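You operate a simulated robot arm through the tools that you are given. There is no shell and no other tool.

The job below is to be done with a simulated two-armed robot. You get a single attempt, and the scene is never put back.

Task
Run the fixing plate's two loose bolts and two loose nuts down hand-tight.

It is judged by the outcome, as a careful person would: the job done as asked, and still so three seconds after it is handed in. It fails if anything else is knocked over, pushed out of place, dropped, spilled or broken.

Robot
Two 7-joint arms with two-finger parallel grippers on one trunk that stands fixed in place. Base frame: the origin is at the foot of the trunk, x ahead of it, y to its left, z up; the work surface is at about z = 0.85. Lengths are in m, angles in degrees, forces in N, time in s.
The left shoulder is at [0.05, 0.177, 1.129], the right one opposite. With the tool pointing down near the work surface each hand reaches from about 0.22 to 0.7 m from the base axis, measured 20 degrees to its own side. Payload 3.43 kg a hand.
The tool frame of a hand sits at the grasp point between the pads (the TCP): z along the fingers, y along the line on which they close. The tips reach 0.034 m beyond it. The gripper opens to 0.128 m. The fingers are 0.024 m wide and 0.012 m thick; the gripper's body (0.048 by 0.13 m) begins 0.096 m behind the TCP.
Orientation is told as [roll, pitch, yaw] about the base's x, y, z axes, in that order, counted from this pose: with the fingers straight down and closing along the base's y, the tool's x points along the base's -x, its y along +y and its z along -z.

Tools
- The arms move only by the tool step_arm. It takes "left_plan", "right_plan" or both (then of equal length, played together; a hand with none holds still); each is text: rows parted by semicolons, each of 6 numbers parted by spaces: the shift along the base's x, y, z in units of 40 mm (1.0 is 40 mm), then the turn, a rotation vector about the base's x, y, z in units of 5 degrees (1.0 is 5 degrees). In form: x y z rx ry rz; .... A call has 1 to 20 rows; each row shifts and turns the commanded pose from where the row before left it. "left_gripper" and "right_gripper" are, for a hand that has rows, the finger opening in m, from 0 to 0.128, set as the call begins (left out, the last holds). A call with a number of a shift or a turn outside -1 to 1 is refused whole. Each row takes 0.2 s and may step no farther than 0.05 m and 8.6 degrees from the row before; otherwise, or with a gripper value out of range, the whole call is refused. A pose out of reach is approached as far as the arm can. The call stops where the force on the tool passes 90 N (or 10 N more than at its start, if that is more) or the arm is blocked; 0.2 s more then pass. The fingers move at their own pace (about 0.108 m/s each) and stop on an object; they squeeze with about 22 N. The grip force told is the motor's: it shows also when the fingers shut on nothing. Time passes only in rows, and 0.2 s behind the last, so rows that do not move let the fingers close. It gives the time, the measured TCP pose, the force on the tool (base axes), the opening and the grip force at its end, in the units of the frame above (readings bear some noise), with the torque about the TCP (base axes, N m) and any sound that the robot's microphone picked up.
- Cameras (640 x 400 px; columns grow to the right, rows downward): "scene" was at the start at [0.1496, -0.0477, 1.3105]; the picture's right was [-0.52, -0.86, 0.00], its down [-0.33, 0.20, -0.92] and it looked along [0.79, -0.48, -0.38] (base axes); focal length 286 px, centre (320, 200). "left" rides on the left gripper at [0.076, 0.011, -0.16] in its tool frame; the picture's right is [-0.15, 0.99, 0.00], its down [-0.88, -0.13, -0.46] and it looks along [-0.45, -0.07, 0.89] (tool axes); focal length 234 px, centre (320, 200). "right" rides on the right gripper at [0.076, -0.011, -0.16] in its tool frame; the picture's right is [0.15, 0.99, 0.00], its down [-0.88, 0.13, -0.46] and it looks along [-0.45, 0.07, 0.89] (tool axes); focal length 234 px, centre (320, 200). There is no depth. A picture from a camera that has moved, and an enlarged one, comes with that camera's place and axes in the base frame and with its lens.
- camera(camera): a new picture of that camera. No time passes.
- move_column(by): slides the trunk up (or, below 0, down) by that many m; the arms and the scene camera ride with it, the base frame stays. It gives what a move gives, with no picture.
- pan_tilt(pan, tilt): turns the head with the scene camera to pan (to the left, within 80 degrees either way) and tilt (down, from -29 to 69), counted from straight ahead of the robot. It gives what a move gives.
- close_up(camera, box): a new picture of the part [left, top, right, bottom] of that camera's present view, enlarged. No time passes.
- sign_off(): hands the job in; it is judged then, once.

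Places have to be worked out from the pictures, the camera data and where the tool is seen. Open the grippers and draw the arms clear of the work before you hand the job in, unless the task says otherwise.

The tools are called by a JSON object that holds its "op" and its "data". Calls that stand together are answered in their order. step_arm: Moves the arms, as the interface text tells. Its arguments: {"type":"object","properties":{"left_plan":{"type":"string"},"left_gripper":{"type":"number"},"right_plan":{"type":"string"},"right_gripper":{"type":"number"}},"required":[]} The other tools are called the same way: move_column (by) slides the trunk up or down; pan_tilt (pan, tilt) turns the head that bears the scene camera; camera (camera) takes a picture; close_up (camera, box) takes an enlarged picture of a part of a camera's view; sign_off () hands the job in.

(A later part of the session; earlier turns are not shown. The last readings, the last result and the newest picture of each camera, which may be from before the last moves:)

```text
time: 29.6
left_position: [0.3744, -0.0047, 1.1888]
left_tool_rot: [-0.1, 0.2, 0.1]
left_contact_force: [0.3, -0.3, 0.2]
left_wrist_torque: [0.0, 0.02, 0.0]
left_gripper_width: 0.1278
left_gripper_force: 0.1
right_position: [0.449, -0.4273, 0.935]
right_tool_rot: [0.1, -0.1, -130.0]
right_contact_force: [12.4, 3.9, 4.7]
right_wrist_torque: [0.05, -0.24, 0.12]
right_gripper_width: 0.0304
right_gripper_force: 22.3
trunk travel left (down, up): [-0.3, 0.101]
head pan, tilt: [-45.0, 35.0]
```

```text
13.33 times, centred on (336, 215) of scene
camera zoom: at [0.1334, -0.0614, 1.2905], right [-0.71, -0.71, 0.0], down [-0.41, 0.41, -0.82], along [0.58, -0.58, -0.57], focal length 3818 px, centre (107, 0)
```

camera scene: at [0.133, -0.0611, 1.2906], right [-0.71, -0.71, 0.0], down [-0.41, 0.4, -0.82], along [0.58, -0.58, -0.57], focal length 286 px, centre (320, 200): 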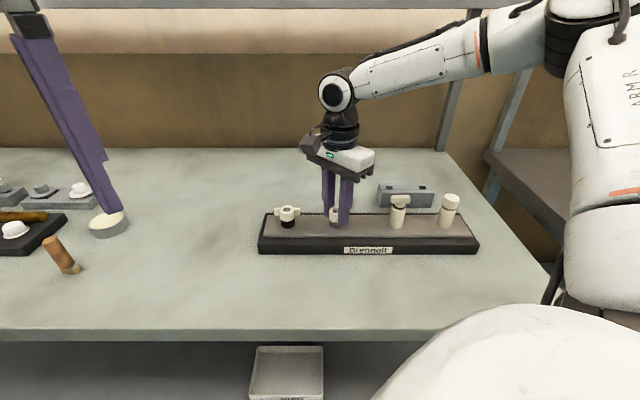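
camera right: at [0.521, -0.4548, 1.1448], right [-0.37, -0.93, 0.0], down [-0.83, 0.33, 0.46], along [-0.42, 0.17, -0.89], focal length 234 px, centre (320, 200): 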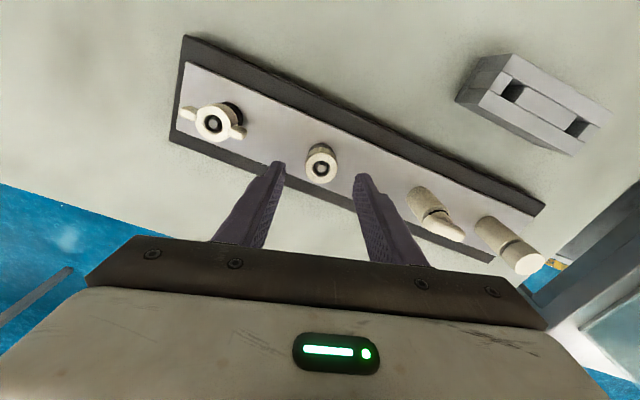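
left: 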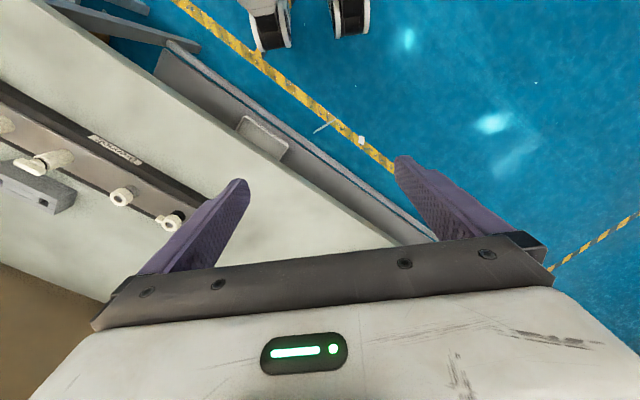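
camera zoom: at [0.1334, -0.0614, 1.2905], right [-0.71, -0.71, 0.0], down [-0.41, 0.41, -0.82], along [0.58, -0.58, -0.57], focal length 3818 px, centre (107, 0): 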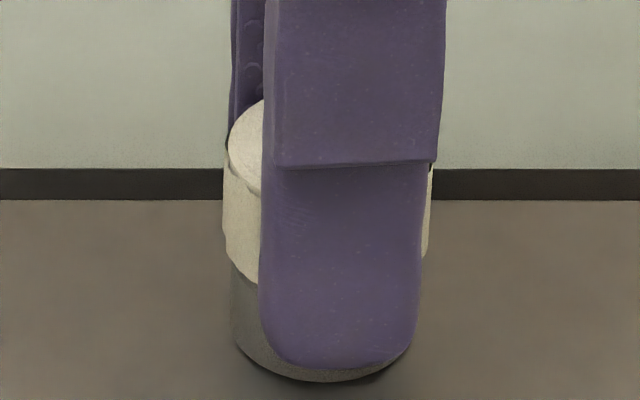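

Torque about z rose to 0.12 N m, and the gap at left looks nearly closed. I go on in small amounts: 20° more.

{"op": "step_arm", "data": {"right_plan": "0.012 0 0 0 0 0; 0 0 0 0 0 -1; 0 0 0 0 0 -1; 0 0 0 0 0 -1; 0 0 0 0 0 -1; 0 0 0 0 0 0"}}

{"op": "close_up", "data": {"camera": "right", "box": [288, 152, 352, 212]}}

```text
time: 31.0
left_position: [0.3741, -0.0053, 1.1899]
left_tool_rot: [0.1, 0.0, -0.1]
left_contact_force: [0.7, -0.4, 0.5]
left_wrist_torque: [0.01, -0.01, 0.03]
left_gripper_width: 0.128
left_gripper_force: 0.1
right_position: [0.4473, -0.4288, 0.9335]
right_tool_rot: [0.0, -0.2, -150.2]
right_contact_force: [4.2, -3.1, 4.8]
right_wrist_torque: [-0.13, -0.11, 0.03]
right_gripper_width: 0.0306
right_gripper_force: 22.2
trunk travel left (down, up): [-0.3, 0.101]
head pan, tilt: [-45.0, 35.0]
```

```text
6.67 times, centred on (320, 182) of right
camera zoom: at [0.5093, -0.3803, 1.0936], right [0.62, -0.79, 0.0], down [-0.7, -0.55, 0.46], along [-0.36, -0.28, -0.89], focal length 1561 px, centre (320, 320)
```

zoom: 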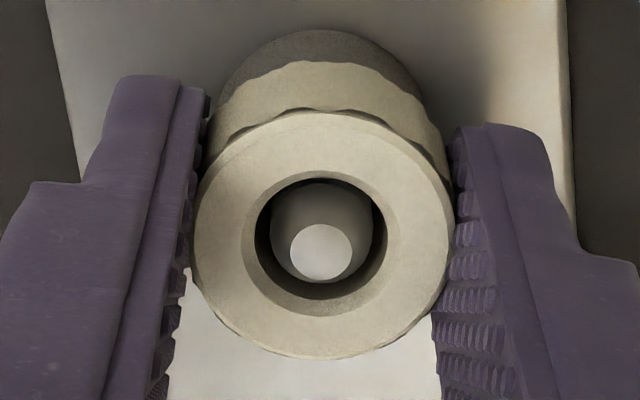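

At yaw -150 the torque is back to 0.03, so it's not seated yet or the grip shifted slightly (the nut sits ~1.5 mm off in the hand). I open the fingers, and look at the nut and gap.

{"op": "step_arm", "data": {"right_plan": "0 0 0 0 0 0; 0 0 0 0 0 0; 0 0 0 0 0 0", "right_gripper": 0.06}}

{"op": "close_up", "data": {"camera": "scene", "box": [312, 200, 360, 230]}}

{"op": "close_up", "data": {"camera": "right", "box": [220, 120, 420, 245]}}

```text
time: 31.8
left_position: [0.3725, -0.0052, 1.1901]
left_tool_rot: [-0.1, -0.1, 0.1]
left_contact_force: [-0.3, 1.7, 1.4]
left_wrist_torque: [-0.04, 0.01, 0.0]
left_gripper_width: 0.128
left_gripper_force: 0.0
right_position: [0.4489, -0.4279, 0.9349]
right_tool_rot: [0.0, 0.0, -150.0]
right_contact_force: [0.1, 0.5, -0.8]
right_wrist_torque: [-0.02, 0.0, 0.01]
right_gripper_width: 0.0601
right_gripper_force: 0.1
trunk travel left (down, up): [-0.3, 0.101]
head pan, tilt: [-45.0, 35.0]
```

```text
13.33 times, centred on (336, 215) of scene
camera zoom: at [0.1325, -0.062, 1.2906], right [-0.71, -0.71, 0.0], down [-0.41, 0.41, -0.82], along [0.58, -0.58, -0.57], focal length 3818 px, centre (107, 0)
```

zoom: 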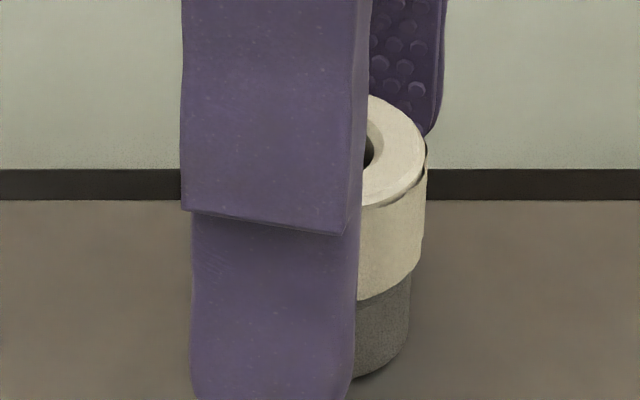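

```text
3.20 times, centred on (320, 182) of right
camera zoom: at [0.5093, -0.3798, 1.0942], right [0.62, -0.78, 0.0], down [-0.7, -0.55, 0.46], along [-0.36, -0.28, -0.89], focal length 749 px, centre (320, 256)
```

zoom: 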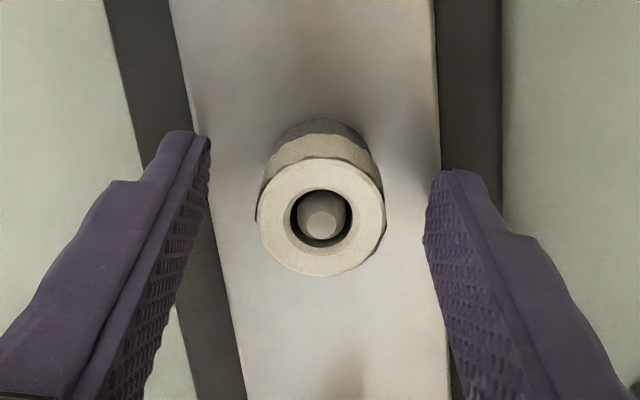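

The nut now seems to rest on the collar at the visible side. I recentre by ~2 mm and swing the open hand back to yaw -30 to look and re-grip.

{"op": "step_arm", "data": {"right_plan": "-0.045 -0.015 0 0 0 1; 0 0 0 0 0 1; 0 0 0 0 0 1; 0 0 0 0 0 1; 0 0 0 0 0 1; 0 0 0 0 0 1; 0 0 0 0 0 1; 0 0 0 0 0 1; 0 0 0 0 0 1; 0 0 0 0 0 1; 0 0 0 0 0 1; 0 0 0 0 0 1; 0 0 0 0 0 1; 0 0 0 0 0 1; 0 0 0 0 0 1; 0 0 0 0 0 1; 0 0 0 0 0 1; 0 0 0 0 0 1; 0 0 0 0 0 1; 0 0 0 0 0 1"}}

{"op": "close_up", "data": {"camera": "scene", "box": [312, 200, 360, 230]}}

{"op": "close_up", "data": {"camera": "right", "box": [220, 120, 420, 245]}}

```text
time: 36.0
left_position: [0.3728, -0.0046, 1.1901]
left_tool_rot: [-0.1, 0.0, 0.1]
left_contact_force: [-0.2, -0.4, 0.0]
left_wrist_torque: [-0.03, -0.01, 0.02]
left_gripper_width: 0.1281
left_gripper_force: 0.1
right_position: [0.4473, -0.4285, 0.9344]
right_tool_rot: [-0.1, 0.0, -49.8]
right_contact_force: [-0.1, 0.6, -0.2]
right_wrist_torque: [0.0, 0.01, 0.03]
right_gripper_width: 0.0601
right_gripper_force: 0.1
trunk travel left (down, up): [-0.3, 0.101]
head pan, tilt: [-45.0, 35.0]
```

```text
13.33 times, centred on (336, 215) of scene
camera zoom: at [0.1325, -0.062, 1.2906], right [-0.71, -0.71, 0.0], down [-0.41, 0.41, -0.82], along [0.58, -0.58, -0.57], focal length 3818 px, centre (107, 0)
```

zoom: 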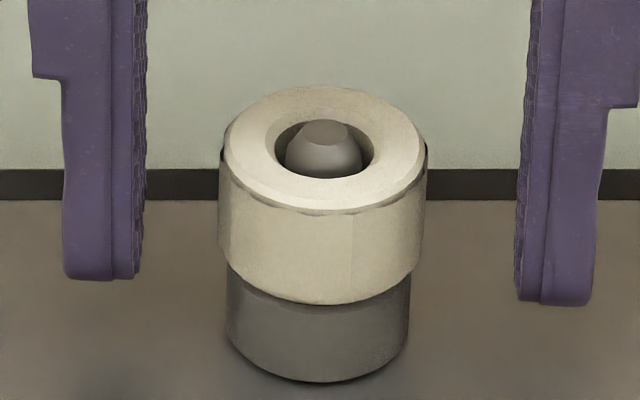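

```text
3.20 times, centred on (320, 182) of right
camera zoom: at [0.3906, -0.3771, 1.0942], right [0.66, 0.75, 0.0], down [0.67, -0.59, 0.46], along [0.34, -0.3, -0.89], focal length 749 px, centre (320, 256)
```

zoom: 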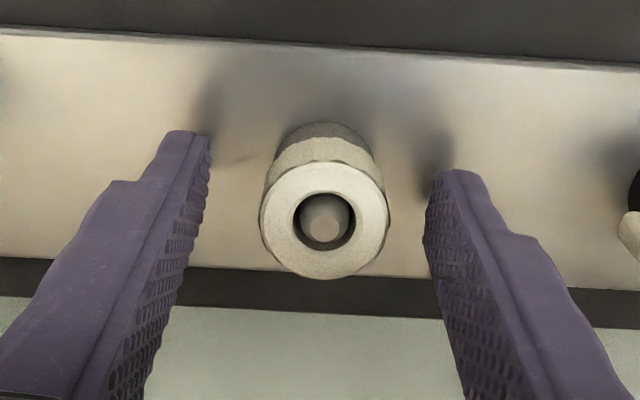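

The nut is within ~0.5 mm of the collar now, and combining three views places its axis at [0.4488,-0.4282]. I shift to that axis, re-grip at yaw -50, and turn 30° watching torque.

{"op": "step_arm", "data": {"right_plan": "0.037 0.008 0 0 0 0; 0 0 0 0 0 0"}}

{"op": "step_arm", "data": {"right_plan": "0 0 0 0 0 0; 0 0 0 0 0 0; 0 0 0 0 0 0", "right_gripper": 0.0}}

{"op": "step_arm", "data": {"right_plan": "0 0 0 0 0 -1; 0 0 0 0 0 -1; 0 0 0 0 0 -1; 0 0 0 0 0 -1; 0 0 0 0 0 -1; 0 0 0 0 0 -1; 0 0 0 0 0 0"}}

```text
time: 36.6
left_position: [0.3724, -0.0043, 1.1893]
left_tool_rot: [0.1, 0.0, 0.0]
left_contact_force: [-0.7, 0.3, 0.2]
left_wrist_torque: [0.0, 0.02, 0.02]
left_gripper_width: 0.1279
left_gripper_force: 0.0
right_position: [0.4483, -0.4287, 0.9341]
right_tool_rot: [0.0, 0.0, -50.0]
right_contact_force: [-0.2, -0.5, 0.4]
right_wrist_torque: [0.01, 0.0, 0.0]
right_gripper_width: 0.0603
right_gripper_force: 0.1
trunk travel left (down, up): [-0.3, 0.101]
head pan, tilt: [-45.0, 35.0]
```

```text
time: 37.4
left_position: [0.3731, -0.0041, 1.1904]
left_tool_rot: [-0.1, 0.0, 0.0]
left_contact_force: [-0.5, -0.3, 0.8]
left_wrist_torque: [-0.02, 0.01, 0.01]
left_gripper_width: 0.128
left_gripper_force: 0.0
right_position: [0.4489, -0.4273, 0.9342]
right_tool_rot: [0.0, -0.1, -49.9]
right_contact_force: [4.5, 3.6, -1.7]
right_wrist_torque: [0.07, -0.02, 0.0]
right_gripper_width: 0.0302
right_gripper_force: 22.0
trunk travel left (down, up): [-0.3, 0.101]
head pan, tilt: [-45.0, 35.0]
```

```text
time: 39.0
left_position: [0.3723, -0.0047, 1.1903]
left_tool_rot: [0.0, 0.0, 0.1]
left_contact_force: [0.5, 0.1, 0.2]
left_wrist_torque: [0.02, -0.04, -0.01]
left_gripper_width: 0.128
left_gripper_force: 0.0
right_position: [0.4501, -0.4282, 0.9343]
right_tool_rot: [0.0, 0.1, -80.2]
right_contact_force: [2.9, 1.3, -1.1]
right_wrist_torque: [0.02, -0.06, 0.0]
right_gripper_width: 0.0304
right_gripper_force: 22.1
trunk travel left (down, up): [-0.3, 0.101]
head pan, tilt: [-45.0, 35.0]
```

Centred properly, the forces stay under 3 N and torque is ~0 — not seated yet. I turn another 40°.

{"op": "step_arm", "data": {"right_plan": "0 0 -0.002 0 0 -1; 0 0 -0.002 0 0 -1; 0 0 -0.002 0 0 -1; 0 0 -0.002 0 0 -1; 0 0 -0.002 0 0 -1; 0 0 -0.002 0 0 -1; 0 0 -0.002 0 0 -1; 0 0 -0.002 0 0 -1; 0 0 0 0 0 0"}}

{"op": "close_up", "data": {"camera": "right", "box": [288, 152, 352, 212]}}

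```text
time: 41.0
left_position: [0.3743, -0.0047, 1.1907]
left_tool_rot: [0.0, 0.0, 0.0]
left_contact_force: [0.1, 0.6, 0.4]
left_wrist_torque: [0.0, 0.04, 0.04]
left_gripper_width: 0.1277
left_gripper_force: 0.0
right_position: [0.449, -0.4284, 0.9346]
right_tool_rot: [-0.1, 0.0, -120.2]
right_contact_force: [2.0, -0.1, 1.5]
right_wrist_torque: [-0.04, -0.04, 0.0]
right_gripper_width: 0.0305
right_gripper_force: 22.4
trunk travel left (down, up): [-0.3, 0.101]
head pan, tilt: [-45.0, 35.0]
```

```text
6.67 times, centred on (320, 182) of right
camera zoom: at [0.4775, -0.3567, 1.0933], right [0.93, -0.37, 0.0], down [-0.33, -0.83, 0.46], along [-0.17, -0.42, -0.89], focal length 1561 px, centre (320, 320)
```

zoom: 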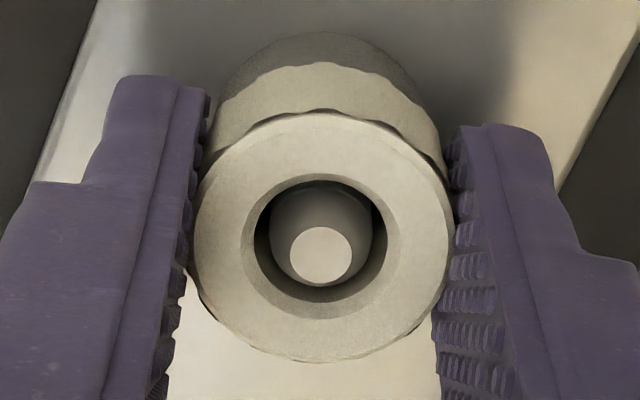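

Still turning freely at 0 N m; I continue 40° more.

{"op": "step_arm", "data": {"right_plan": "0 0 -0.002 0 0 -1; 0 0 -0.002 0 0 -1; 0 0 -0.002 0 0 -1; 0 0 -0.002 0 0 -1; 0 0 -0.002 0 0 -1; 0 0 -0.002 0 0 -1; 0 0 -0.002 0 0 -1; 0 0 -0.002 0 0 -1; 0 0 0 0 0 0"}}

{"op": "close_up", "data": {"camera": "scene", "box": [312, 200, 360, 230]}}

```text
time: 43.0
left_position: [0.3723, -0.005, 1.1901]
left_tool_rot: [0.0, 0.0, 0.0]
left_contact_force: [-0.7, -0.3, -0.7]
left_wrist_torque: [0.01, 0.02, -0.01]
left_gripper_width: 0.1279
left_gripper_force: 0.1
right_position: [0.4477, -0.4276, 0.9333]
right_tool_rot: [0.0, 0.0, -160.2]
right_contact_force: [-0.7, -0.5, -0.6]
right_wrist_torque: [0.01, 0.04, 0.03]
right_gripper_width: 0.0306
right_gripper_force: 22.6
trunk travel left (down, up): [-0.3, 0.101]
head pan, tilt: [-45.0, 35.0]
```

```text
13.33 times, centred on (336, 215) of scene
camera zoom: at [0.1325, -0.0621, 1.2906], right [-0.71, -0.71, 0.0], down [-0.41, 0.41, -0.82], along [0.58, -0.58, -0.57], focal length 3818 px, centre (107, 0)
```

zoom: 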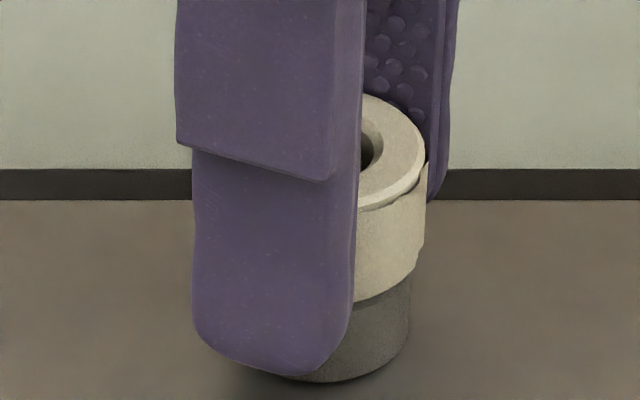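

No resistance yet. I release and swing back 200° for a longer stroke.

{"op": "step_arm", "data": {"right_plan": "0 0 0 0 0 0; 0 0 0 0 0 0; 0 0 0 0 0 1; 0 0 0 0 0 1; 0 0 0 0 0 1; 0 0 0 0 0 1; 0 0 0 0 0 1; 0 0 0 0 0 1; 0 0 0 0 0 1; 0 0 0 0 0 1; 0 0 0 0 0 1; 0 0 0 0 0 1; 0 0 0 0 0 1; 0 0 0 0 0 1; 0 0 0 0 0 1; 0 0 0 0 0 1; 0 0 0 0 0 1; 0 0 0 0 0 1; 0 0 0 0 0 1; 0 0 0 0 0 1", "right_gripper": 0.06}}

{"op": "close_up", "data": {"camera": "scene", "box": [312, 200, 360, 230]}}

{"op": "step_arm", "data": {"right_plan": "0 0 0 0 0 1; 0 0 0 0 0 1; 0 0 0 0 0 1; 0 0 0 0 0 1; 0 0 0 0 0 1; 0 0 0 0 0 1; 0 0 0 0 0 1; 0 0 0 0 0 1; 0 0 0 0 0 1; 0 0 0 0 0 1; 0 0 0 0 0 1; 0 0 0 0 0 1; 0 0 0 0 0 1; 0 0 0 0 0 1; 0 0 0 0 0 1; 0 0 0 0 0 1; 0 0 0 0 0 1; 0 0 0 0 0 1; 0 0 0 0 0 1; 0 0 0 0 0 1"}}

{"op": "close_up", "data": {"camera": "right", "box": [220, 120, 420, 245]}}

```text
time: 47.2
left_position: [0.3718, -0.0039, 1.1893]
left_tool_rot: [0.1, 0.0, 0.0]
left_contact_force: [0.0, 0.0, 0.3]
left_wrist_torque: [-0.02, -0.01, -0.02]
left_gripper_width: 0.1281
left_gripper_force: 0.0
right_position: [0.4487, -0.4277, 0.9339]
right_tool_rot: [0.0, 0.1, -69.9]
right_contact_force: [0.1, 0.7, 0.4]
right_wrist_torque: [0.0, 0.01, 0.0]
right_gripper_width: 0.0602
right_gripper_force: 0.1
trunk travel left (down, up): [-0.3, 0.101]
head pan, tilt: [-45.0, 35.0]
```

```text
13.33 times, centred on (336, 215) of scene
camera zoom: at [0.1325, -0.062, 1.2906], right [-0.71, -0.71, 0.0], down [-0.41, 0.41, -0.82], along [0.58, -0.58, -0.57], focal length 3818 px, centre (107, 0)
```

zoom: 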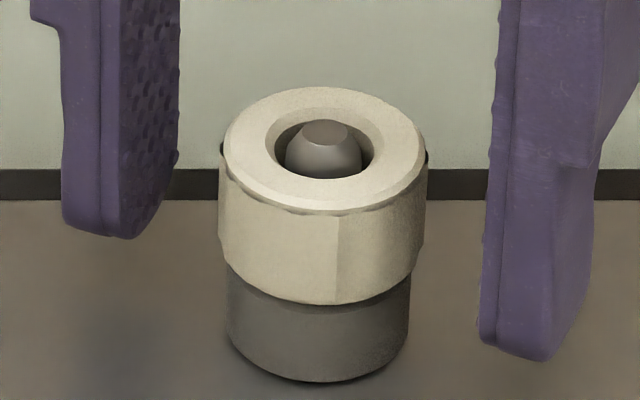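

```text
time: 51.4
left_position: [0.3724, -0.0045, 1.1894]
left_tool_rot: [0.0, -0.1, 0.0]
left_contact_force: [0.0, 0.9, 0.8]
left_wrist_torque: [-0.02, -0.02, -0.01]
left_gripper_width: 0.128
left_gripper_force: 0.0
right_position: [0.4504, -0.4286, 0.9326]
right_tool_rot: [0.0, 0.1, 30.0]
right_contact_force: [1.3, -0.4, 0.4]
right_wrist_torque: [-0.02, 0.03, 0.0]
right_gripper_width: 0.0598
right_gripper_force: 0.0
trunk travel left (down, up): [-0.3, 0.101]
head pan, tilt: [-45.0, 35.0]
```

```text
3.20 times, centred on (320, 182) of right
camera zoom: at [0.3893, -0.4758, 1.0926], right [-0.62, 0.78, 0.0], down [0.7, 0.55, 0.46], along [0.36, 0.28, -0.89], focal length 749 px, centre (320, 256)
```

zoom: 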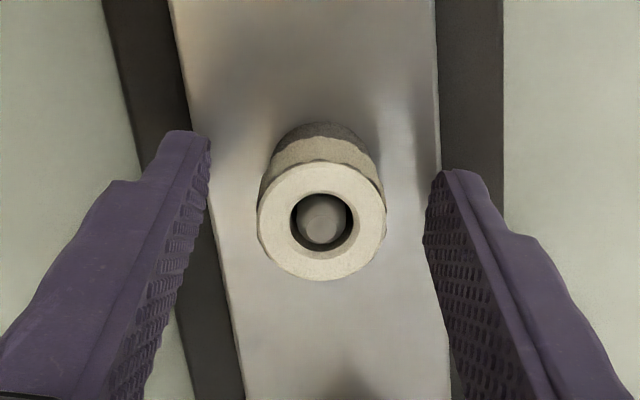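

After the last 110° the nut's height looks unchanged in the scene view though torque is still ~0, so I need to be careful: I re-grip at yaw 30 and turn 90°, then compare the same views.

{"op": "step_arm", "data": {"right_plan": "-0.01 0.01 0.02 0 0 0; 0 0 0 0 0 0; 0 0 0 0 0 0; 0 0 0 0 0 0", "right_gripper": 0.0}}

{"op": "close_up", "data": {"camera": "right", "box": [288, 152, 352, 212]}}

{"op": "step_arm", "data": {"right_plan": "0 0 0 0 0 -1; 0 0 0 0 0 -1; 0 0 0 0 0 -1; 0 0 0 0 0 -1; 0 0 0 0 0 -1; 0 0 0 0 0 -1; 0 0 0 0 0 -1; 0 0 0 0 0 -1; 0 0 0 0 0 -1; 0 0 0 0 0 -1; 0 0 0 0 0 -1; 0 0 0 0 0 -1; 0 0 0 0 0 -1; 0 0 0 0 0 -1; 0 0 0 0 0 -1; 0 0 0 0 0 -1"}}

{"op": "close_up", "data": {"camera": "right", "box": [288, 152, 352, 212]}}

{"op": "close_up", "data": {"camera": "scene", "box": [312, 200, 360, 230]}}

```text
time: 52.4
left_position: [0.3724, -0.0046, 1.1892]
left_tool_rot: [0.0, 0.0, 0.0]
left_contact_force: [0.0, 0.4, -0.2]
left_wrist_torque: [0.02, -0.01, 0.02]
left_gripper_width: 0.1279
left_gripper_force: 0.1
right_position: [0.4487, -0.4279, 0.9324]
right_tool_rot: [0.0, 0.0, 30.0]
right_contact_force: [1.9, -0.6, -3.5]
right_wrist_torque: [-0.02, -0.06, 0.05]
right_gripper_width: 0.0302
right_gripper_force: 22.0
trunk travel left (down, up): [-0.3, 0.101]
head pan, tilt: [-45.0, 35.0]
```

```text
6.67 times, centred on (320, 182) of right
camera zoom: at [0.3889, -0.4755, 1.0929], right [-0.62, 0.78, 0.0], down [0.7, 0.55, 0.46], along [0.36, 0.28, -0.89], focal length 1561 px, centre (320, 320)
```

zoom: 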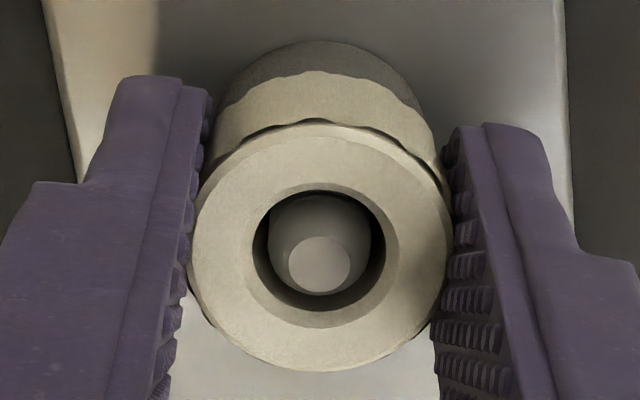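

```text
time: 55.8
left_position: [0.3723, -0.0042, 1.1897]
left_tool_rot: [0.0, 0.0, 0.0]
left_contact_force: [-1.1, -0.2, -0.4]
left_wrist_torque: [0.04, 0.01, -0.02]
left_gripper_width: 0.1284
left_gripper_force: 0.0
right_position: [0.4484, -0.429, 0.9323]
right_tool_rot: [0.0, -0.1, -50.2]
right_contact_force: [0.0, -0.3, -0.7]
right_wrist_torque: [0.01, 0.04, 0.21]
right_gripper_width: 0.0303
right_gripper_force: 22.0
trunk travel left (down, up): [-0.3, 0.101]
head pan, tilt: [-45.0, 35.0]
```

```text
6.67 times, centred on (320, 182) of right
camera zoom: at [0.3919, -0.3765, 1.0934], right [0.67, 0.75, 0.0], down [0.66, -0.59, 0.46], along [0.34, -0.3, -0.89], focal length 1561 px, centre (320, 320)
```

zoom: 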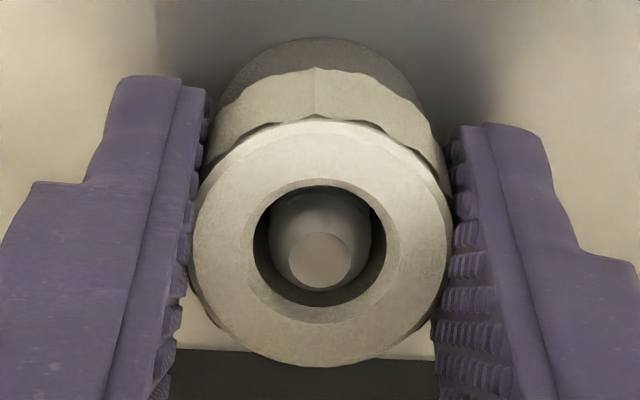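

```text
13.33 times, centred on (336, 215) of scene
camera zoom: at [0.1325, -0.0621, 1.2906], right [-0.71, -0.71, 0.0], down [-0.41, 0.41, -0.82], along [0.58, -0.58, -0.57], focal length 3818 px, centre (107, 0)
```

zoom: 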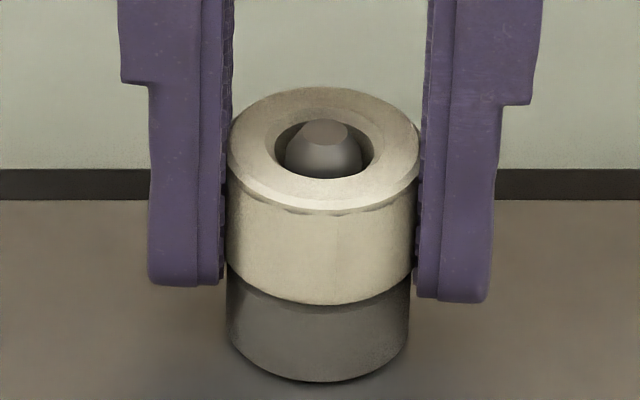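

Now the torque reads 0.21 N m, the nut's facets shifted within the grip (slip), and its height is unchanged — it looks seated on the collar. I turn 30° more to see whether the resistance is consistent.

{"op": "step_arm", "data": {"right_plan": "0 0 0 0 0 -1; 0 0 0 0 0 -1; 0 0 0 0 0 -1; 0 0 0 0 0 -1; 0 0 0 0 0 -1; 0 0 0 0 0 -1"}}

{"op": "close_up", "data": {"camera": "right", "box": [288, 152, 352, 212]}}

```text
time: 57.2
left_position: [0.3745, -0.0056, 1.1897]
left_tool_rot: [0.1, 0.1, 0.0]
left_contact_force: [0.3, -0.4, 0.7]
left_wrist_torque: [0.0, -0.01, -0.01]
left_gripper_width: 0.1281
left_gripper_force: 0.0
right_position: [0.4498, -0.4276, 0.9333]
right_tool_rot: [0.0, -0.1, -80.1]
right_contact_force: [3.1, 1.8, -0.2]
right_wrist_torque: [0.04, -0.04, 0.17]
right_gripper_width: 0.0302
right_gripper_force: 22.0
trunk travel left (down, up): [-0.3, 0.101]
head pan, tilt: [-45.0, 35.0]
```

```text
6.67 times, centred on (320, 182) of right
camera zoom: at [0.4251, -0.3545, 1.093], right [0.95, 0.31, 0.0], down [0.28, -0.85, 0.46], along [0.14, -0.43, -0.89], focal length 1561 px, centre (320, 320)
```

zoom: 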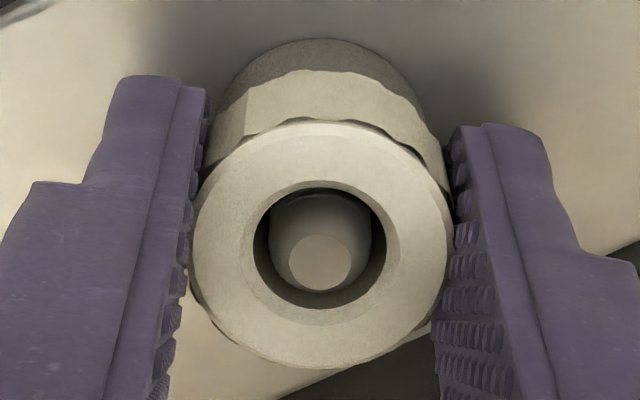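

The nut stays put while the hand slips around it at ~0.2 N m: the round nut is run down finger-tight. I release, lift, and move over to the wing nut (about [0.521,-0.355]), beginning to swing yaw back for a long stroke.

{"op": "step_arm", "data": {"right_plan": "0 0 0 0 0 0; 0 0 0 0 0 0; 0 0 0.9 0 0 0; 0 0 0.9 0 0 0; 0.6 0.6 0 0 0 1; 0.6 0.6 0 0 0 1; 0.6 0.6 0 0 0 1; 0 0 0 0 0 1; 0 0 0 0 0 1; 0 0 0 0 0 1; 0 0 0 0 0 1; 0 0 0 0 0 1; 0 0 0 0 0 1; 0 0 0 0 0 1; 0 0 0 0 0 1; 0 0 0 0 0 1; 0 0 0 0 0 1; 0 0 0 0 0 1; 0 0 0 0 0 1; 0 0 0 0 0 1", "right_gripper": 0.08}}

{"op": "close_up", "data": {"camera": "scene", "box": [312, 200, 360, 230]}}

{"op": "camera", "data": {"camera": "right"}}

{"op": "close_up", "data": {"camera": "scene", "box": [262, 200, 310, 230]}}

```text
time: 61.4
left_position: [0.3709, -0.005, 1.1904]
left_tool_rot: [0.0, 0.0, 0.0]
left_contact_force: [-0.7, 0.2, -0.3]
left_wrist_torque: [-0.01, 0.01, -0.01]
left_gripper_width: 0.1281
left_gripper_force: 0.0
right_position: [0.5201, -0.3554, 1.0064]
right_tool_rot: [-0.1, 0.0, 0.1]
right_contact_force: [-0.4, 0.6, 0.5]
right_wrist_torque: [-0.01, 0.0, 0.02]
right_gripper_width: 0.0798
right_gripper_force: 0.1
trunk travel left (down, up): [-0.3, 0.101]
head pan, tilt: [-45.0, 35.0]
```

```text
13.33 times, centred on (336, 215) of scene
camera zoom: at [0.1325, -0.062, 1.2906], right [-0.71, -0.71, 0.0], down [-0.41, 0.41, -0.82], along [0.58, -0.58, -0.57], focal length 3818 px, centre (107, 0)
```

zoom: 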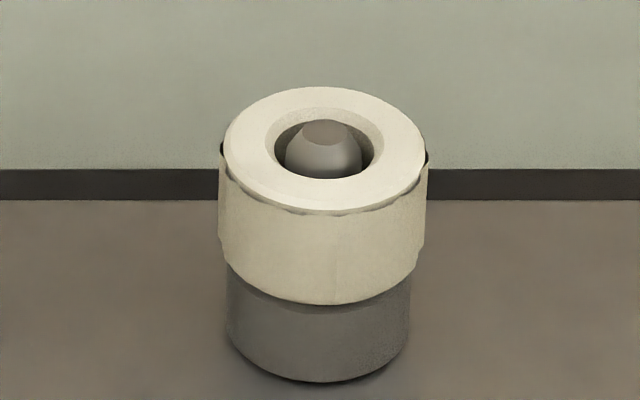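

```text
taken
camera right: at [0.4448, -0.3669, 1.1658], right [-0.15, 0.99, 0.0], down [0.88, 0.13, 0.46], along [0.45, 0.07, -0.89], focal length 234 px, centre (320, 200)
```

right: 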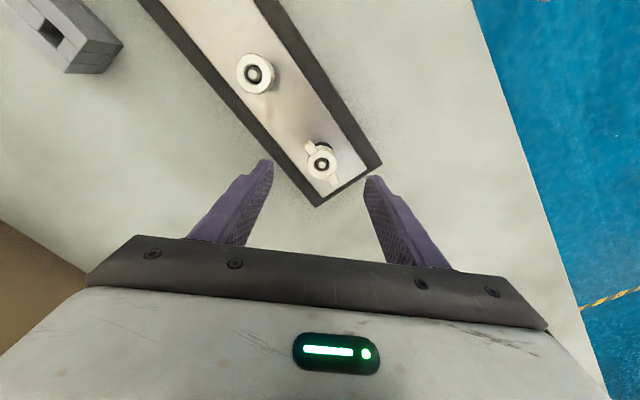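

```text
13.33 times, centred on (286, 215) of scene
camera zoom: at [0.1325, -0.062, 1.2906], right [-0.71, -0.71, 0.0], down [-0.41, 0.41, -0.82], along [0.58, -0.58, -0.57], focal length 3818 px, centre (773, 0)
```

zoom: 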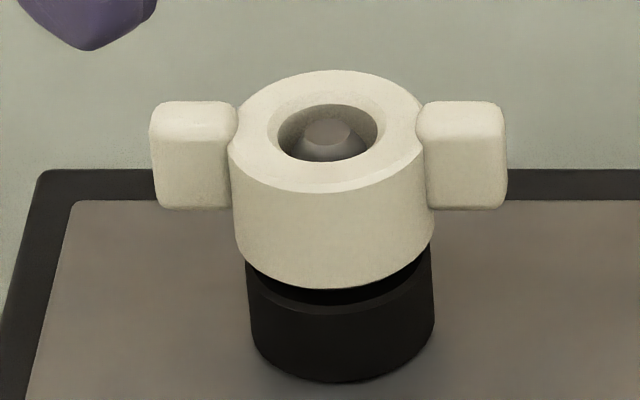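

The round nut now sits on its collar with no gap, while the wing nut shows a ~3 mm gap and its wings lie along 45°. I refine its axis to [0.523,-0.354] and swing to yaw 135 so the fingers will close on the wing ends.

{"op": "step_arm", "data": {"right_plan": "0.07 0.04 0 0 0 1; 0 0 0 0 0 1; 0 0 0 0 0 1; 0 0 0 0 0 1; 0 0 0 0 0 1; 0 0 0 0 0 1; 0 0 0 0 0 1; 0 0 0 0 0 1; 0 0 0 0 0 1; 0 0 0 0 0 1; 0 0 0 0 0 1; 0 0 0 0 0 1; 0 0 0 0 0 1; 0 0 0 0 0 1; 0 0 0 0 0 1; 0 0 0 0 0 1; 0 0 0 0 0 1; 0 0 0 0 0 1; 0 0 0 0 0 1; 0 0 0 0 0 1", "right_gripper": 0.085}}

{"op": "step_arm", "data": {"right_plan": "0 0 0 0 0 1; 0 0 0 0 0 1; 0 0 0 0 0 1; 0 0 0 0 0 1; 0 0 0 0 0 1; 0 0 0 0 0 1; 0 0 0 0 0 1; 0 0 0 0 0 0"}}

{"op": "close_up", "data": {"camera": "right", "box": [220, 90, 420, 215]}}

{"op": "close_up", "data": {"camera": "scene", "box": [226, 150, 354, 230]}}

```text
time: 65.6
left_position: [0.3729, -0.0041, 1.1896]
left_tool_rot: [0.1, 0.1, 0.0]
left_contact_force: [0.0, -0.2, 0.4]
left_wrist_torque: [0.0, -0.03, 0.0]
left_gripper_width: 0.1278
left_gripper_force: 0.0
right_position: [0.5234, -0.354, 1.0067]
right_tool_rot: [0.1, 0.0, 100.1]
right_contact_force: [0.2, 0.3, -0.2]
right_wrist_torque: [-0.02, 0.02, 0.0]
right_gripper_width: 0.0848
right_gripper_force: 0.1
trunk travel left (down, up): [-0.3, 0.101]
head pan, tilt: [-45.0, 35.0]
```

```text
time: 67.4
left_position: [0.3714, -0.0034, 1.1899]
left_tool_rot: [0.0, 0.1, -0.1]
left_contact_force: [0.0, 0.3, -0.1]
left_wrist_torque: [-0.02, -0.01, -0.01]
left_gripper_width: 0.1281
left_gripper_force: 0.1
right_position: [0.5227, -0.3538, 1.0053]
right_tool_rot: [0.0, 0.0, 134.9]
right_contact_force: [-0.1, -0.2, 0.0]
right_wrist_torque: [0.0, -0.02, -0.03]
right_gripper_width: 0.085
right_gripper_force: 0.1
trunk travel left (down, up): [-0.3, 0.101]
head pan, tilt: [-45.0, 35.0]
```

```text
3.20 times, centred on (320, 152) of right
camera zoom: at [0.5857, -0.3994, 1.1649], right [-0.6, -0.8, 0.0], down [-0.71, 0.53, 0.46], along [-0.37, 0.27, -0.89], focal length 749 px, centre (320, 352)
```

zoom: 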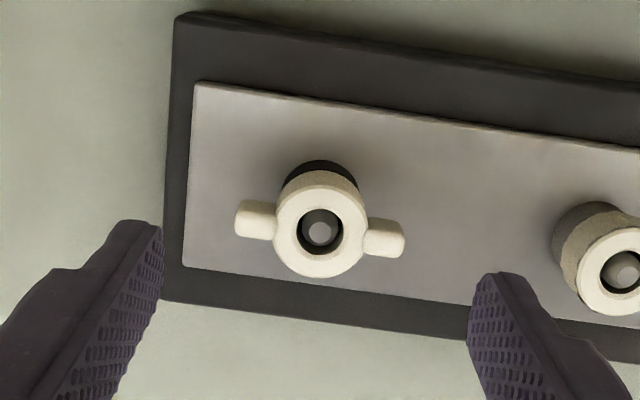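

```text
5.00 times, centred on (290, 190) of scene
camera zoom: at [0.1325, -0.062, 1.2906], right [-0.71, -0.71, 0.0], down [-0.41, 0.41, -0.82], along [0.58, -0.58, -0.57], focal length 1432 px, centre (470, 250)
```

zoom: 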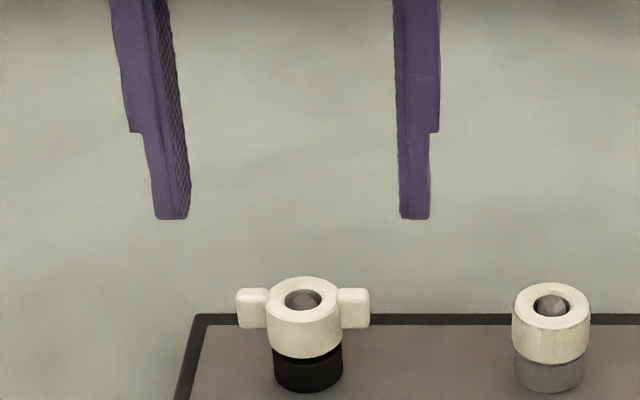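

The wings lie exactly along the closing line and the hub is centred under the hand. I descend to z≈0.937 and close on the wing ends.

{"op": "step_arm", "data": {"right_plan": "0 0 -0.85 0 0 0; 0 0 -0.86 0 0 0; 0 0 0 0 0 0"}}

{"op": "step_arm", "data": {"right_plan": "0 0 0 0 0 0; 0 0 0 0 0 0; 0 0 0 0 0 0", "right_gripper": 0.0}}

{"op": "close_up", "data": {"camera": "scene", "box": [246, 190, 326, 240]}}

{"op": "close_up", "data": {"camera": "right", "box": [270, 140, 370, 202]}}

```text
time: 68.2
left_position: [0.3723, -0.0045, 1.1895]
left_tool_rot: [0.1, 0.0, 0.0]
left_contact_force: [-0.3, 0.0, -0.1]
left_wrist_torque: [-0.02, -0.04, 0.0]
left_gripper_width: 0.1281
left_gripper_force: 0.0
right_position: [0.5233, -0.3544, 0.9359]
right_tool_rot: [0.0, -0.1, 134.9]
right_contact_force: [-0.4, -0.6, 1.0]
right_wrist_torque: [0.01, -0.01, 0.0]
right_gripper_width: 0.0852
right_gripper_force: 0.1
trunk travel left (down, up): [-0.3, 0.101]
head pan, tilt: [-45.0, 35.0]
```

```text
time: 69.0
left_position: [0.3724, -0.005, 1.1903]
left_tool_rot: [0.0, 0.1, 0.0]
left_contact_force: [-0.9, -0.1, -0.3]
left_wrist_torque: [-0.02, 0.0, 0.0]
left_gripper_width: 0.1279
left_gripper_force: 0.1
right_position: [0.5233, -0.3544, 0.9365]
right_tool_rot: [0.0, 0.1, 135.1]
right_contact_force: [1.2, 0.8, -1.4]
right_wrist_torque: [0.02, -0.02, -0.01]
right_gripper_width: 0.0545
right_gripper_force: 22.0
trunk travel left (down, up): [-0.3, 0.101]
head pan, tilt: [-45.0, 35.0]
```

```text
8.00 times, centred on (286, 215) of scene
camera zoom: at [0.1327, -0.062, 1.2906], right [-0.71, -0.71, 0.0], down [-0.41, 0.41, -0.82], along [0.58, -0.58, -0.57], focal length 2290 px, centre (592, 80)
```

zoom: 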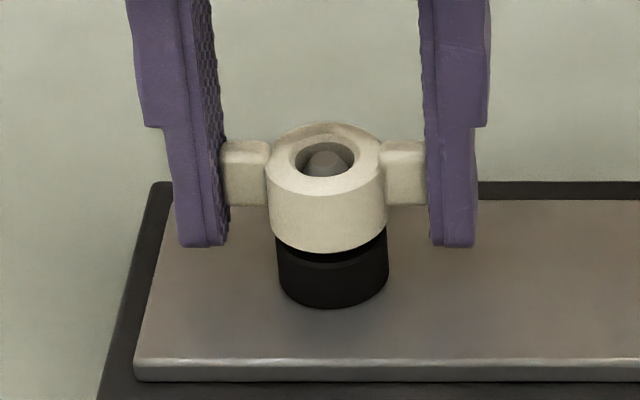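

```text
6.40 times, centred on (320, 171) of right
camera zoom: at [0.5854, -0.3994, 1.0959], right [-0.6, -0.8, 0.0], down [-0.71, 0.53, 0.46], along [-0.37, 0.27, -0.89], focal length 1499 px, centre (320, 386)
```

zoom: 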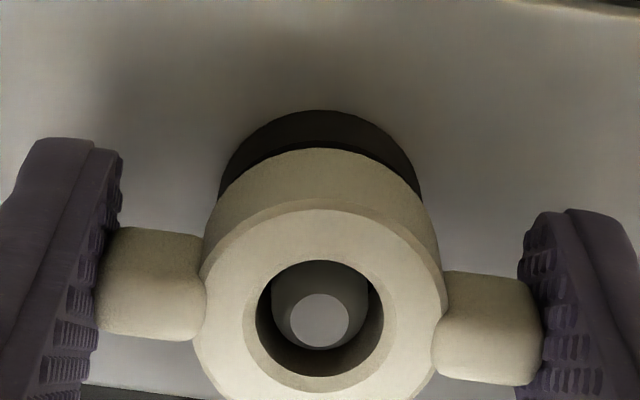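

Gripped squarely on the wing ends (0.0545 m) with almost no side force. I turn clockwise 60° with slight downward following.

{"op": "step_arm", "data": {"right_plan": "0 0 -0.001 0 0 -1; 0 0 -0.001 0 0 -1; 0 0 -0.001 0 0 -1; 0 0 -0.001 0 0 -1; 0 0 -0.001 0 0 -1; 0 0 -0.001 0 0 -1; 0 0 -0.001 0 0 -1; 0 0 -0.001 0 0 -1; 0 0 -0.001 0 0 -1; 0 0 -0.001 0 0 -1; 0 0 -0.001 0 0 -1; 0 0 -0.001 0 0 -1"}}

{"op": "close_up", "data": {"camera": "scene", "box": [246, 190, 326, 240]}}

{"op": "close_up", "data": {"camera": "right", "box": [270, 140, 370, 202]}}

```text
time: 71.6
left_position: [0.374, -0.0054, 1.1904]
left_tool_rot: [0.1, 0.1, -0.1]
left_contact_force: [-0.2, -0.4, 0.0]
left_wrist_torque: [-0.02, 0.02, 0.02]
left_gripper_width: 0.1281
left_gripper_force: 0.2
right_position: [0.5236, -0.3534, 0.9362]
right_tool_rot: [0.2, 0.1, 75.0]
right_contact_force: [-4.7, 5.7, -16.9]
right_wrist_torque: [0.16, -0.02, 0.05]
right_gripper_width: 0.0545
right_gripper_force: 22.2
trunk travel left (down, up): [-0.3, 0.101]
head pan, tilt: [-45.0, 35.0]
```

```text
8.00 times, centred on (286, 215) of scene
camera zoom: at [0.1333, -0.0624, 1.2904], right [-0.71, -0.71, 0.0], down [-0.41, 0.41, -0.82], along [0.58, -0.58, -0.57], focal length 2290 px, centre (592, 80)
```

zoom: 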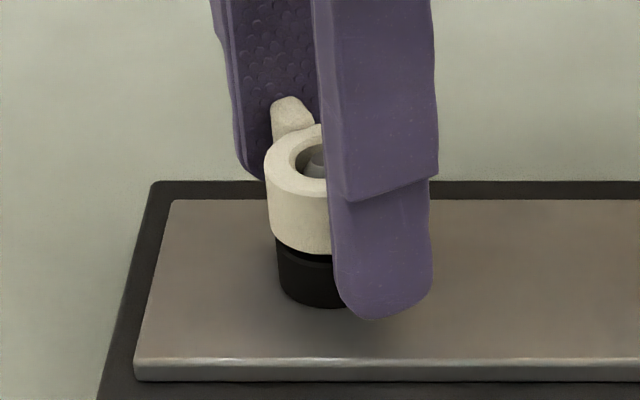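

```text
6.40 times, centred on (320, 171) of right
camera zoom: at [0.5151, -0.4301, 1.0957], right [-0.99, 0.12, 0.0], down [0.11, 0.88, 0.46], along [0.05, 0.45, -0.89], focal length 1499 px, centre (320, 386)
```

zoom: 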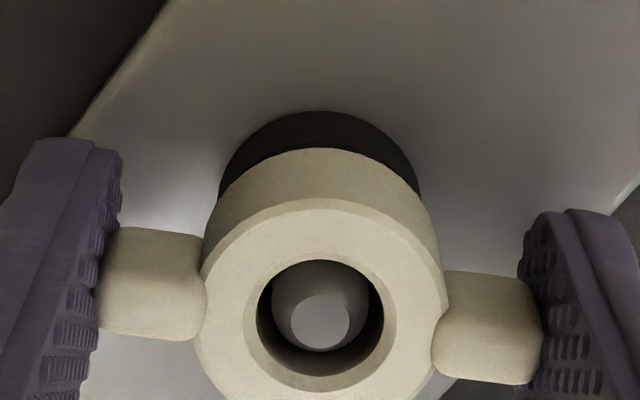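

The nut draws the tool down (-17 N), i.e. it descends a bit faster than I follow. I trim down 0.6 mm and continue 60° with a faster follow.

{"op": "step_arm", "data": {"right_plan": "-0.005 0.01 -0.016 0 0 0; 0 0 -0.0015 0 0 -1; 0 0 -0.0015 0 0 -1; 0 0 -0.0015 0 0 -1; 0 0 -0.0015 0 0 -1; 0 0 -0.0015 0 0 -1; 0 0 -0.0015 0 0 -1; 0 0 -0.0015 0 0 -1; 0 0 -0.0015 0 0 -1; 0 0 -0.0015 0 0 -1; 0 0 -0.0015 0 0 -1; 0 0 -0.0015 0 0 -1; 0 0 -0.0015 0 0 -1"}}

{"op": "close_up", "data": {"camera": "right", "box": [270, 140, 370, 202]}}

```text
time: 74.4
left_position: [0.3728, -0.0049, 1.1889]
left_tool_rot: [0.0, 0.1, 0.0]
left_contact_force: [0.3, -0.6, 0.1]
left_wrist_torque: [-0.01, 0.02, 0.01]
left_gripper_width: 0.1279
left_gripper_force: 0.0
right_position: [0.5232, -0.3541, 0.9356]
right_tool_rot: [0.0, -0.1, 14.9]
right_contact_force: [-6.8, 1.2, -5.9]
right_wrist_torque: [-0.04, 0.21, -0.02]
right_gripper_width: 0.0546
right_gripper_force: 22.3
trunk travel left (down, up): [-0.3, 0.101]
head pan, tilt: [-45.0, 35.0]
```

```text
6.40 times, centred on (320, 171) of right
camera zoom: at [0.4527, -0.3838, 1.0953], right [-0.4, 0.92, 0.0], down [0.82, 0.35, 0.46], along [0.42, 0.18, -0.89], focal length 1499 px, centre (320, 386)
```

zoom: 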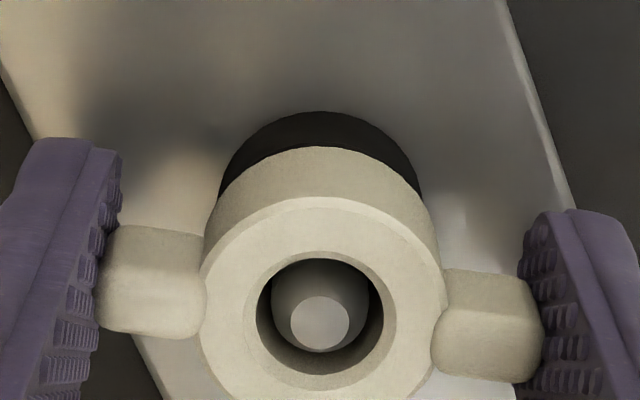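

Turning freely; the readings stay small. I continue another 80°.

{"op": "step_arm", "data": {"right_plan": "-0.01 0 -0.008 0 0 0; 0 0 -0.0015 0 0 -1; 0 0 -0.0015 0 0 -1; 0 0 -0.0015 0 0 -1; 0 0 -0.0015 0 0 -1; 0 0 -0.0015 0 0 -1; 0 0 -0.0015 0 0 -1; 0 0 -0.0015 0 0 -1; 0 0 -0.0015 0 0 -1; 0 0 -0.0015 0 0 -1; 0 0 -0.0015 0 0 -1; 0 0 -0.0015 0 0 -1; 0 0 -0.0015 0 0 -1; 0 0 -0.0015 0 0 -1; 0 0 -0.0015 0 0 -1; 0 0 -0.0015 0 0 -1; 0 0 -0.0015 0 0 -1"}}

{"op": "close_up", "data": {"camera": "scene", "box": [262, 200, 310, 230]}}

{"op": "close_up", "data": {"camera": "right", "box": [270, 140, 370, 202]}}

```text
time: 78.0
left_position: [0.3737, -0.0038, 1.1897]
left_tool_rot: [0.1, 0.1, 0.0]
left_contact_force: [0.5, 0.1, 0.3]
left_wrist_torque: [0.03, -0.03, 0.0]
left_gripper_width: 0.128
left_gripper_force: 0.0
right_position: [0.5237, -0.3543, 0.9347]
right_tool_rot: [0.1, -0.1, -65.2]
right_contact_force: [7.9, -3.2, 15.1]
right_wrist_torque: [-0.14, -0.19, 0.0]
right_gripper_width: 0.0546
right_gripper_force: 22.3
trunk travel left (down, up): [-0.3, 0.101]
head pan, tilt: [-45.0, 35.0]
```

```text
13.33 times, centred on (286, 215) of scene
camera zoom: at [0.1319, -0.0615, 1.2908], right [-0.71, -0.71, 0.0], down [-0.41, 0.41, -0.82], along [0.58, -0.58, -0.57], focal length 3818 px, centre (773, 0)
```

zoom: 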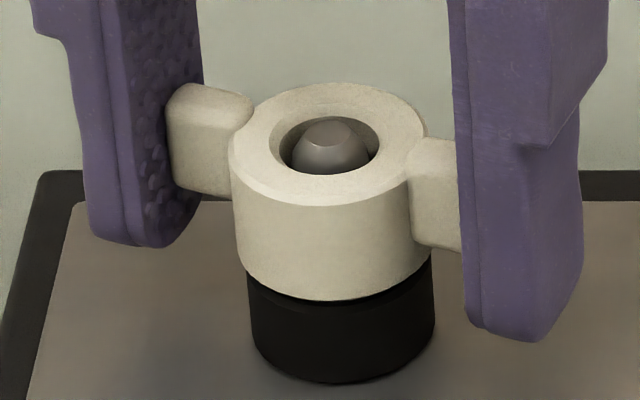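

```text
6.40 times, centred on (320, 171) of right
camera zoom: at [0.4808, -0.2887, 1.094], right [0.84, 0.55, 0.0], down [0.49, -0.74, 0.46], along [0.25, -0.38, -0.89], focal length 1499 px, centre (320, 386)
```

zoom: 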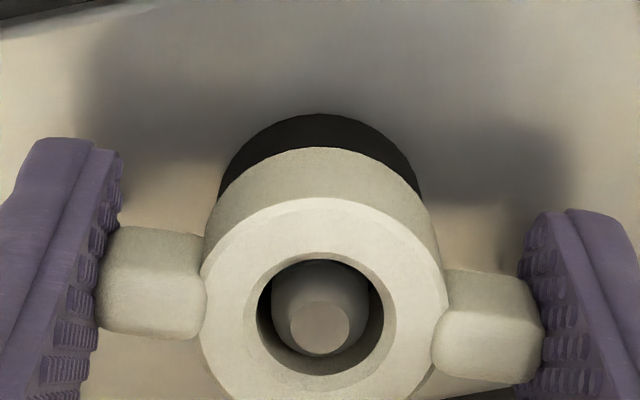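

The wing nut has come down ~2.3 mm for 200°, with ~1 mm left. I relieve the z force slightly and turn 60° more.

{"op": "step_arm", "data": {"right_plan": "0.008 -0.004 0.015 0 0 0; 0 0 -0.0014 0 0 -1; 0 0 -0.0014 0 0 -1; 0 0 -0.0014 0 0 -1; 0 0 -0.0014 0 0 -1; 0 0 -0.0014 0 0 -1; 0 0 -0.0014 0 0 -1; 0 0 -0.0014 0 0 -1; 0 0 -0.0014 0 0 -1; 0 0 -0.0014 0 0 -1; 0 0 -0.0014 0 0 -1; 0 0 0 0 0 0"}}

{"op": "close_up", "data": {"camera": "right", "box": [270, 140, 370, 202]}}

```text
time: 80.6
left_position: [0.373, -0.0026, 1.1906]
left_tool_rot: [0.0, -0.1, 0.0]
left_contact_force: [-0.1, -0.4, -0.3]
left_wrist_torque: [0.01, 0.03, 0.0]
left_gripper_width: 0.1279
left_gripper_force: 0.1
right_position: [0.5226, -0.3518, 0.9336]
right_tool_rot: [0.1, -0.1, -115.1]
right_contact_force: [6.8, 0.9, 10.6]
right_wrist_torque: [0.02, -0.13, 0.06]
right_gripper_width: 0.0543
right_gripper_force: 22.0
trunk travel left (down, up): [-0.3, 0.101]
head pan, tilt: [-45.0, 35.0]
```

```text
6.40 times, centred on (320, 171) of right
camera zoom: at [0.5457, -0.2793, 1.0933], right [0.96, -0.29, 0.0], down [-0.26, -0.85, 0.46], along [-0.13, -0.44, -0.89], focal length 1499 px, centre (320, 386)
```

zoom: 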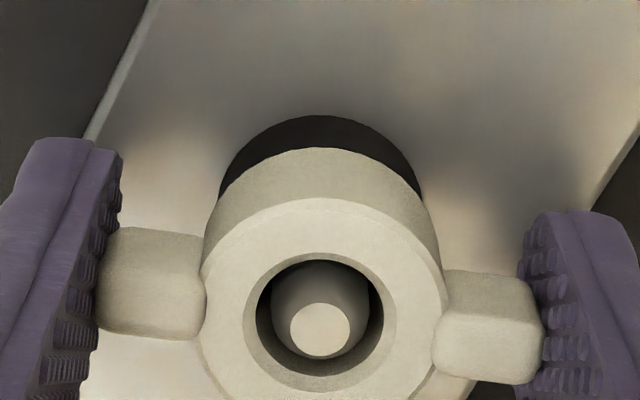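

Torque 0.06 N m, still moving with the hand. I go on in 15° steps watching the torque.

{"op": "step_arm", "data": {"right_plan": "0.008 0 0.008 0 0 0; 0 0 -0.0014 0 0 -1; 0 0 -0.0014 0 0 -1; 0 0 -0.0014 0 0 -1; 0 0 0 0 0 0"}}

{"op": "step_arm", "data": {"right_plan": "0 0 -0.001 0 0 -1; 0 0 -0.001 0 0 -1; 0 0 -0.001 0 0 -1; 0 0 0 0 0 0"}}

{"op": "close_up", "data": {"camera": "right", "box": [270, 140, 370, 202]}}

{"op": "close_up", "data": {"camera": "scene", "box": [262, 200, 310, 230]}}

```text
time: 81.8
left_position: [0.3727, -0.0043, 1.1899]
left_tool_rot: [0.0, 0.0, -0.1]
left_contact_force: [0.7, 0.3, -0.5]
left_wrist_torque: [0.02, 0.02, -0.03]
left_gripper_width: 0.1281
left_gripper_force: 0.0
right_position: [0.5236, -0.3527, 0.9337]
right_tool_rot: [0.2, 0.0, -130.1]
right_contact_force: [7.8, -1.3, 8.6]
right_wrist_torque: [-0.08, -0.09, 0.08]
right_gripper_width: 0.0547
right_gripper_force: 22.0
trunk travel left (down, up): [-0.3, 0.101]
head pan, tilt: [-45.0, 35.0]
```

```text
time: 82.8
left_position: [0.3738, -0.004, 1.1901]
left_tool_rot: [0.0, 0.0, 0.1]
left_contact_force: [0.4, 0.4, -0.1]
left_wrist_torque: [0.03, 0.01, -0.02]
left_gripper_width: 0.128
left_gripper_force: 0.0
right_position: [0.524, -0.3532, 0.9338]
right_tool_rot: [0.1, 0.0, -145.1]
right_contact_force: [7.6, -1.7, 7.7]
right_wrist_torque: [-0.06, -0.09, 0.16]
right_gripper_width: 0.0543
right_gripper_force: 21.7
trunk travel left (down, up): [-0.3, 0.101]
head pan, tilt: [-45.0, 35.0]
```

```text
6.40 times, centred on (320, 171) of right
camera zoom: at [0.5795, -0.3004, 1.0928], right [0.69, -0.73, 0.0], down [-0.65, -0.61, 0.46], along [-0.33, -0.31, -0.89], focal length 1499 px, centre (320, 386)
```

zoom: 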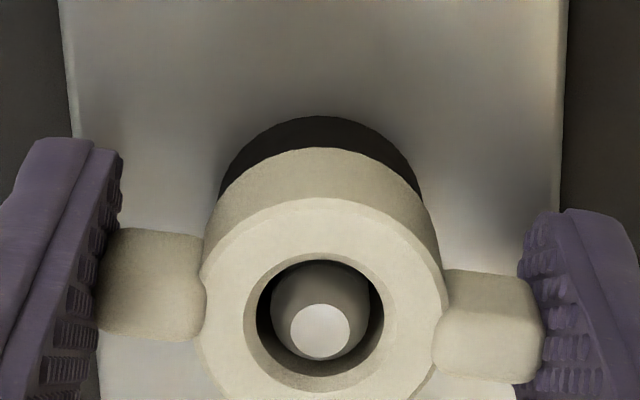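

```text
13.33 times, centred on (286, 215) of scene
camera zoom: at [0.1325, -0.0618, 1.2906], right [-0.71, -0.71, 0.0], down [-0.41, 0.41, -0.82], along [0.58, -0.58, -0.57], focal length 3818 px, centre (773, 0)
```

zoom: 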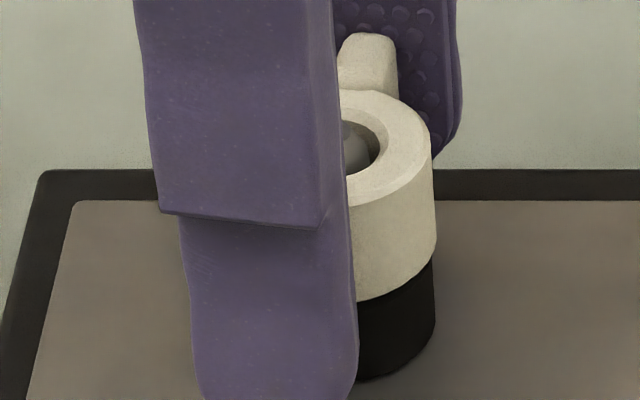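

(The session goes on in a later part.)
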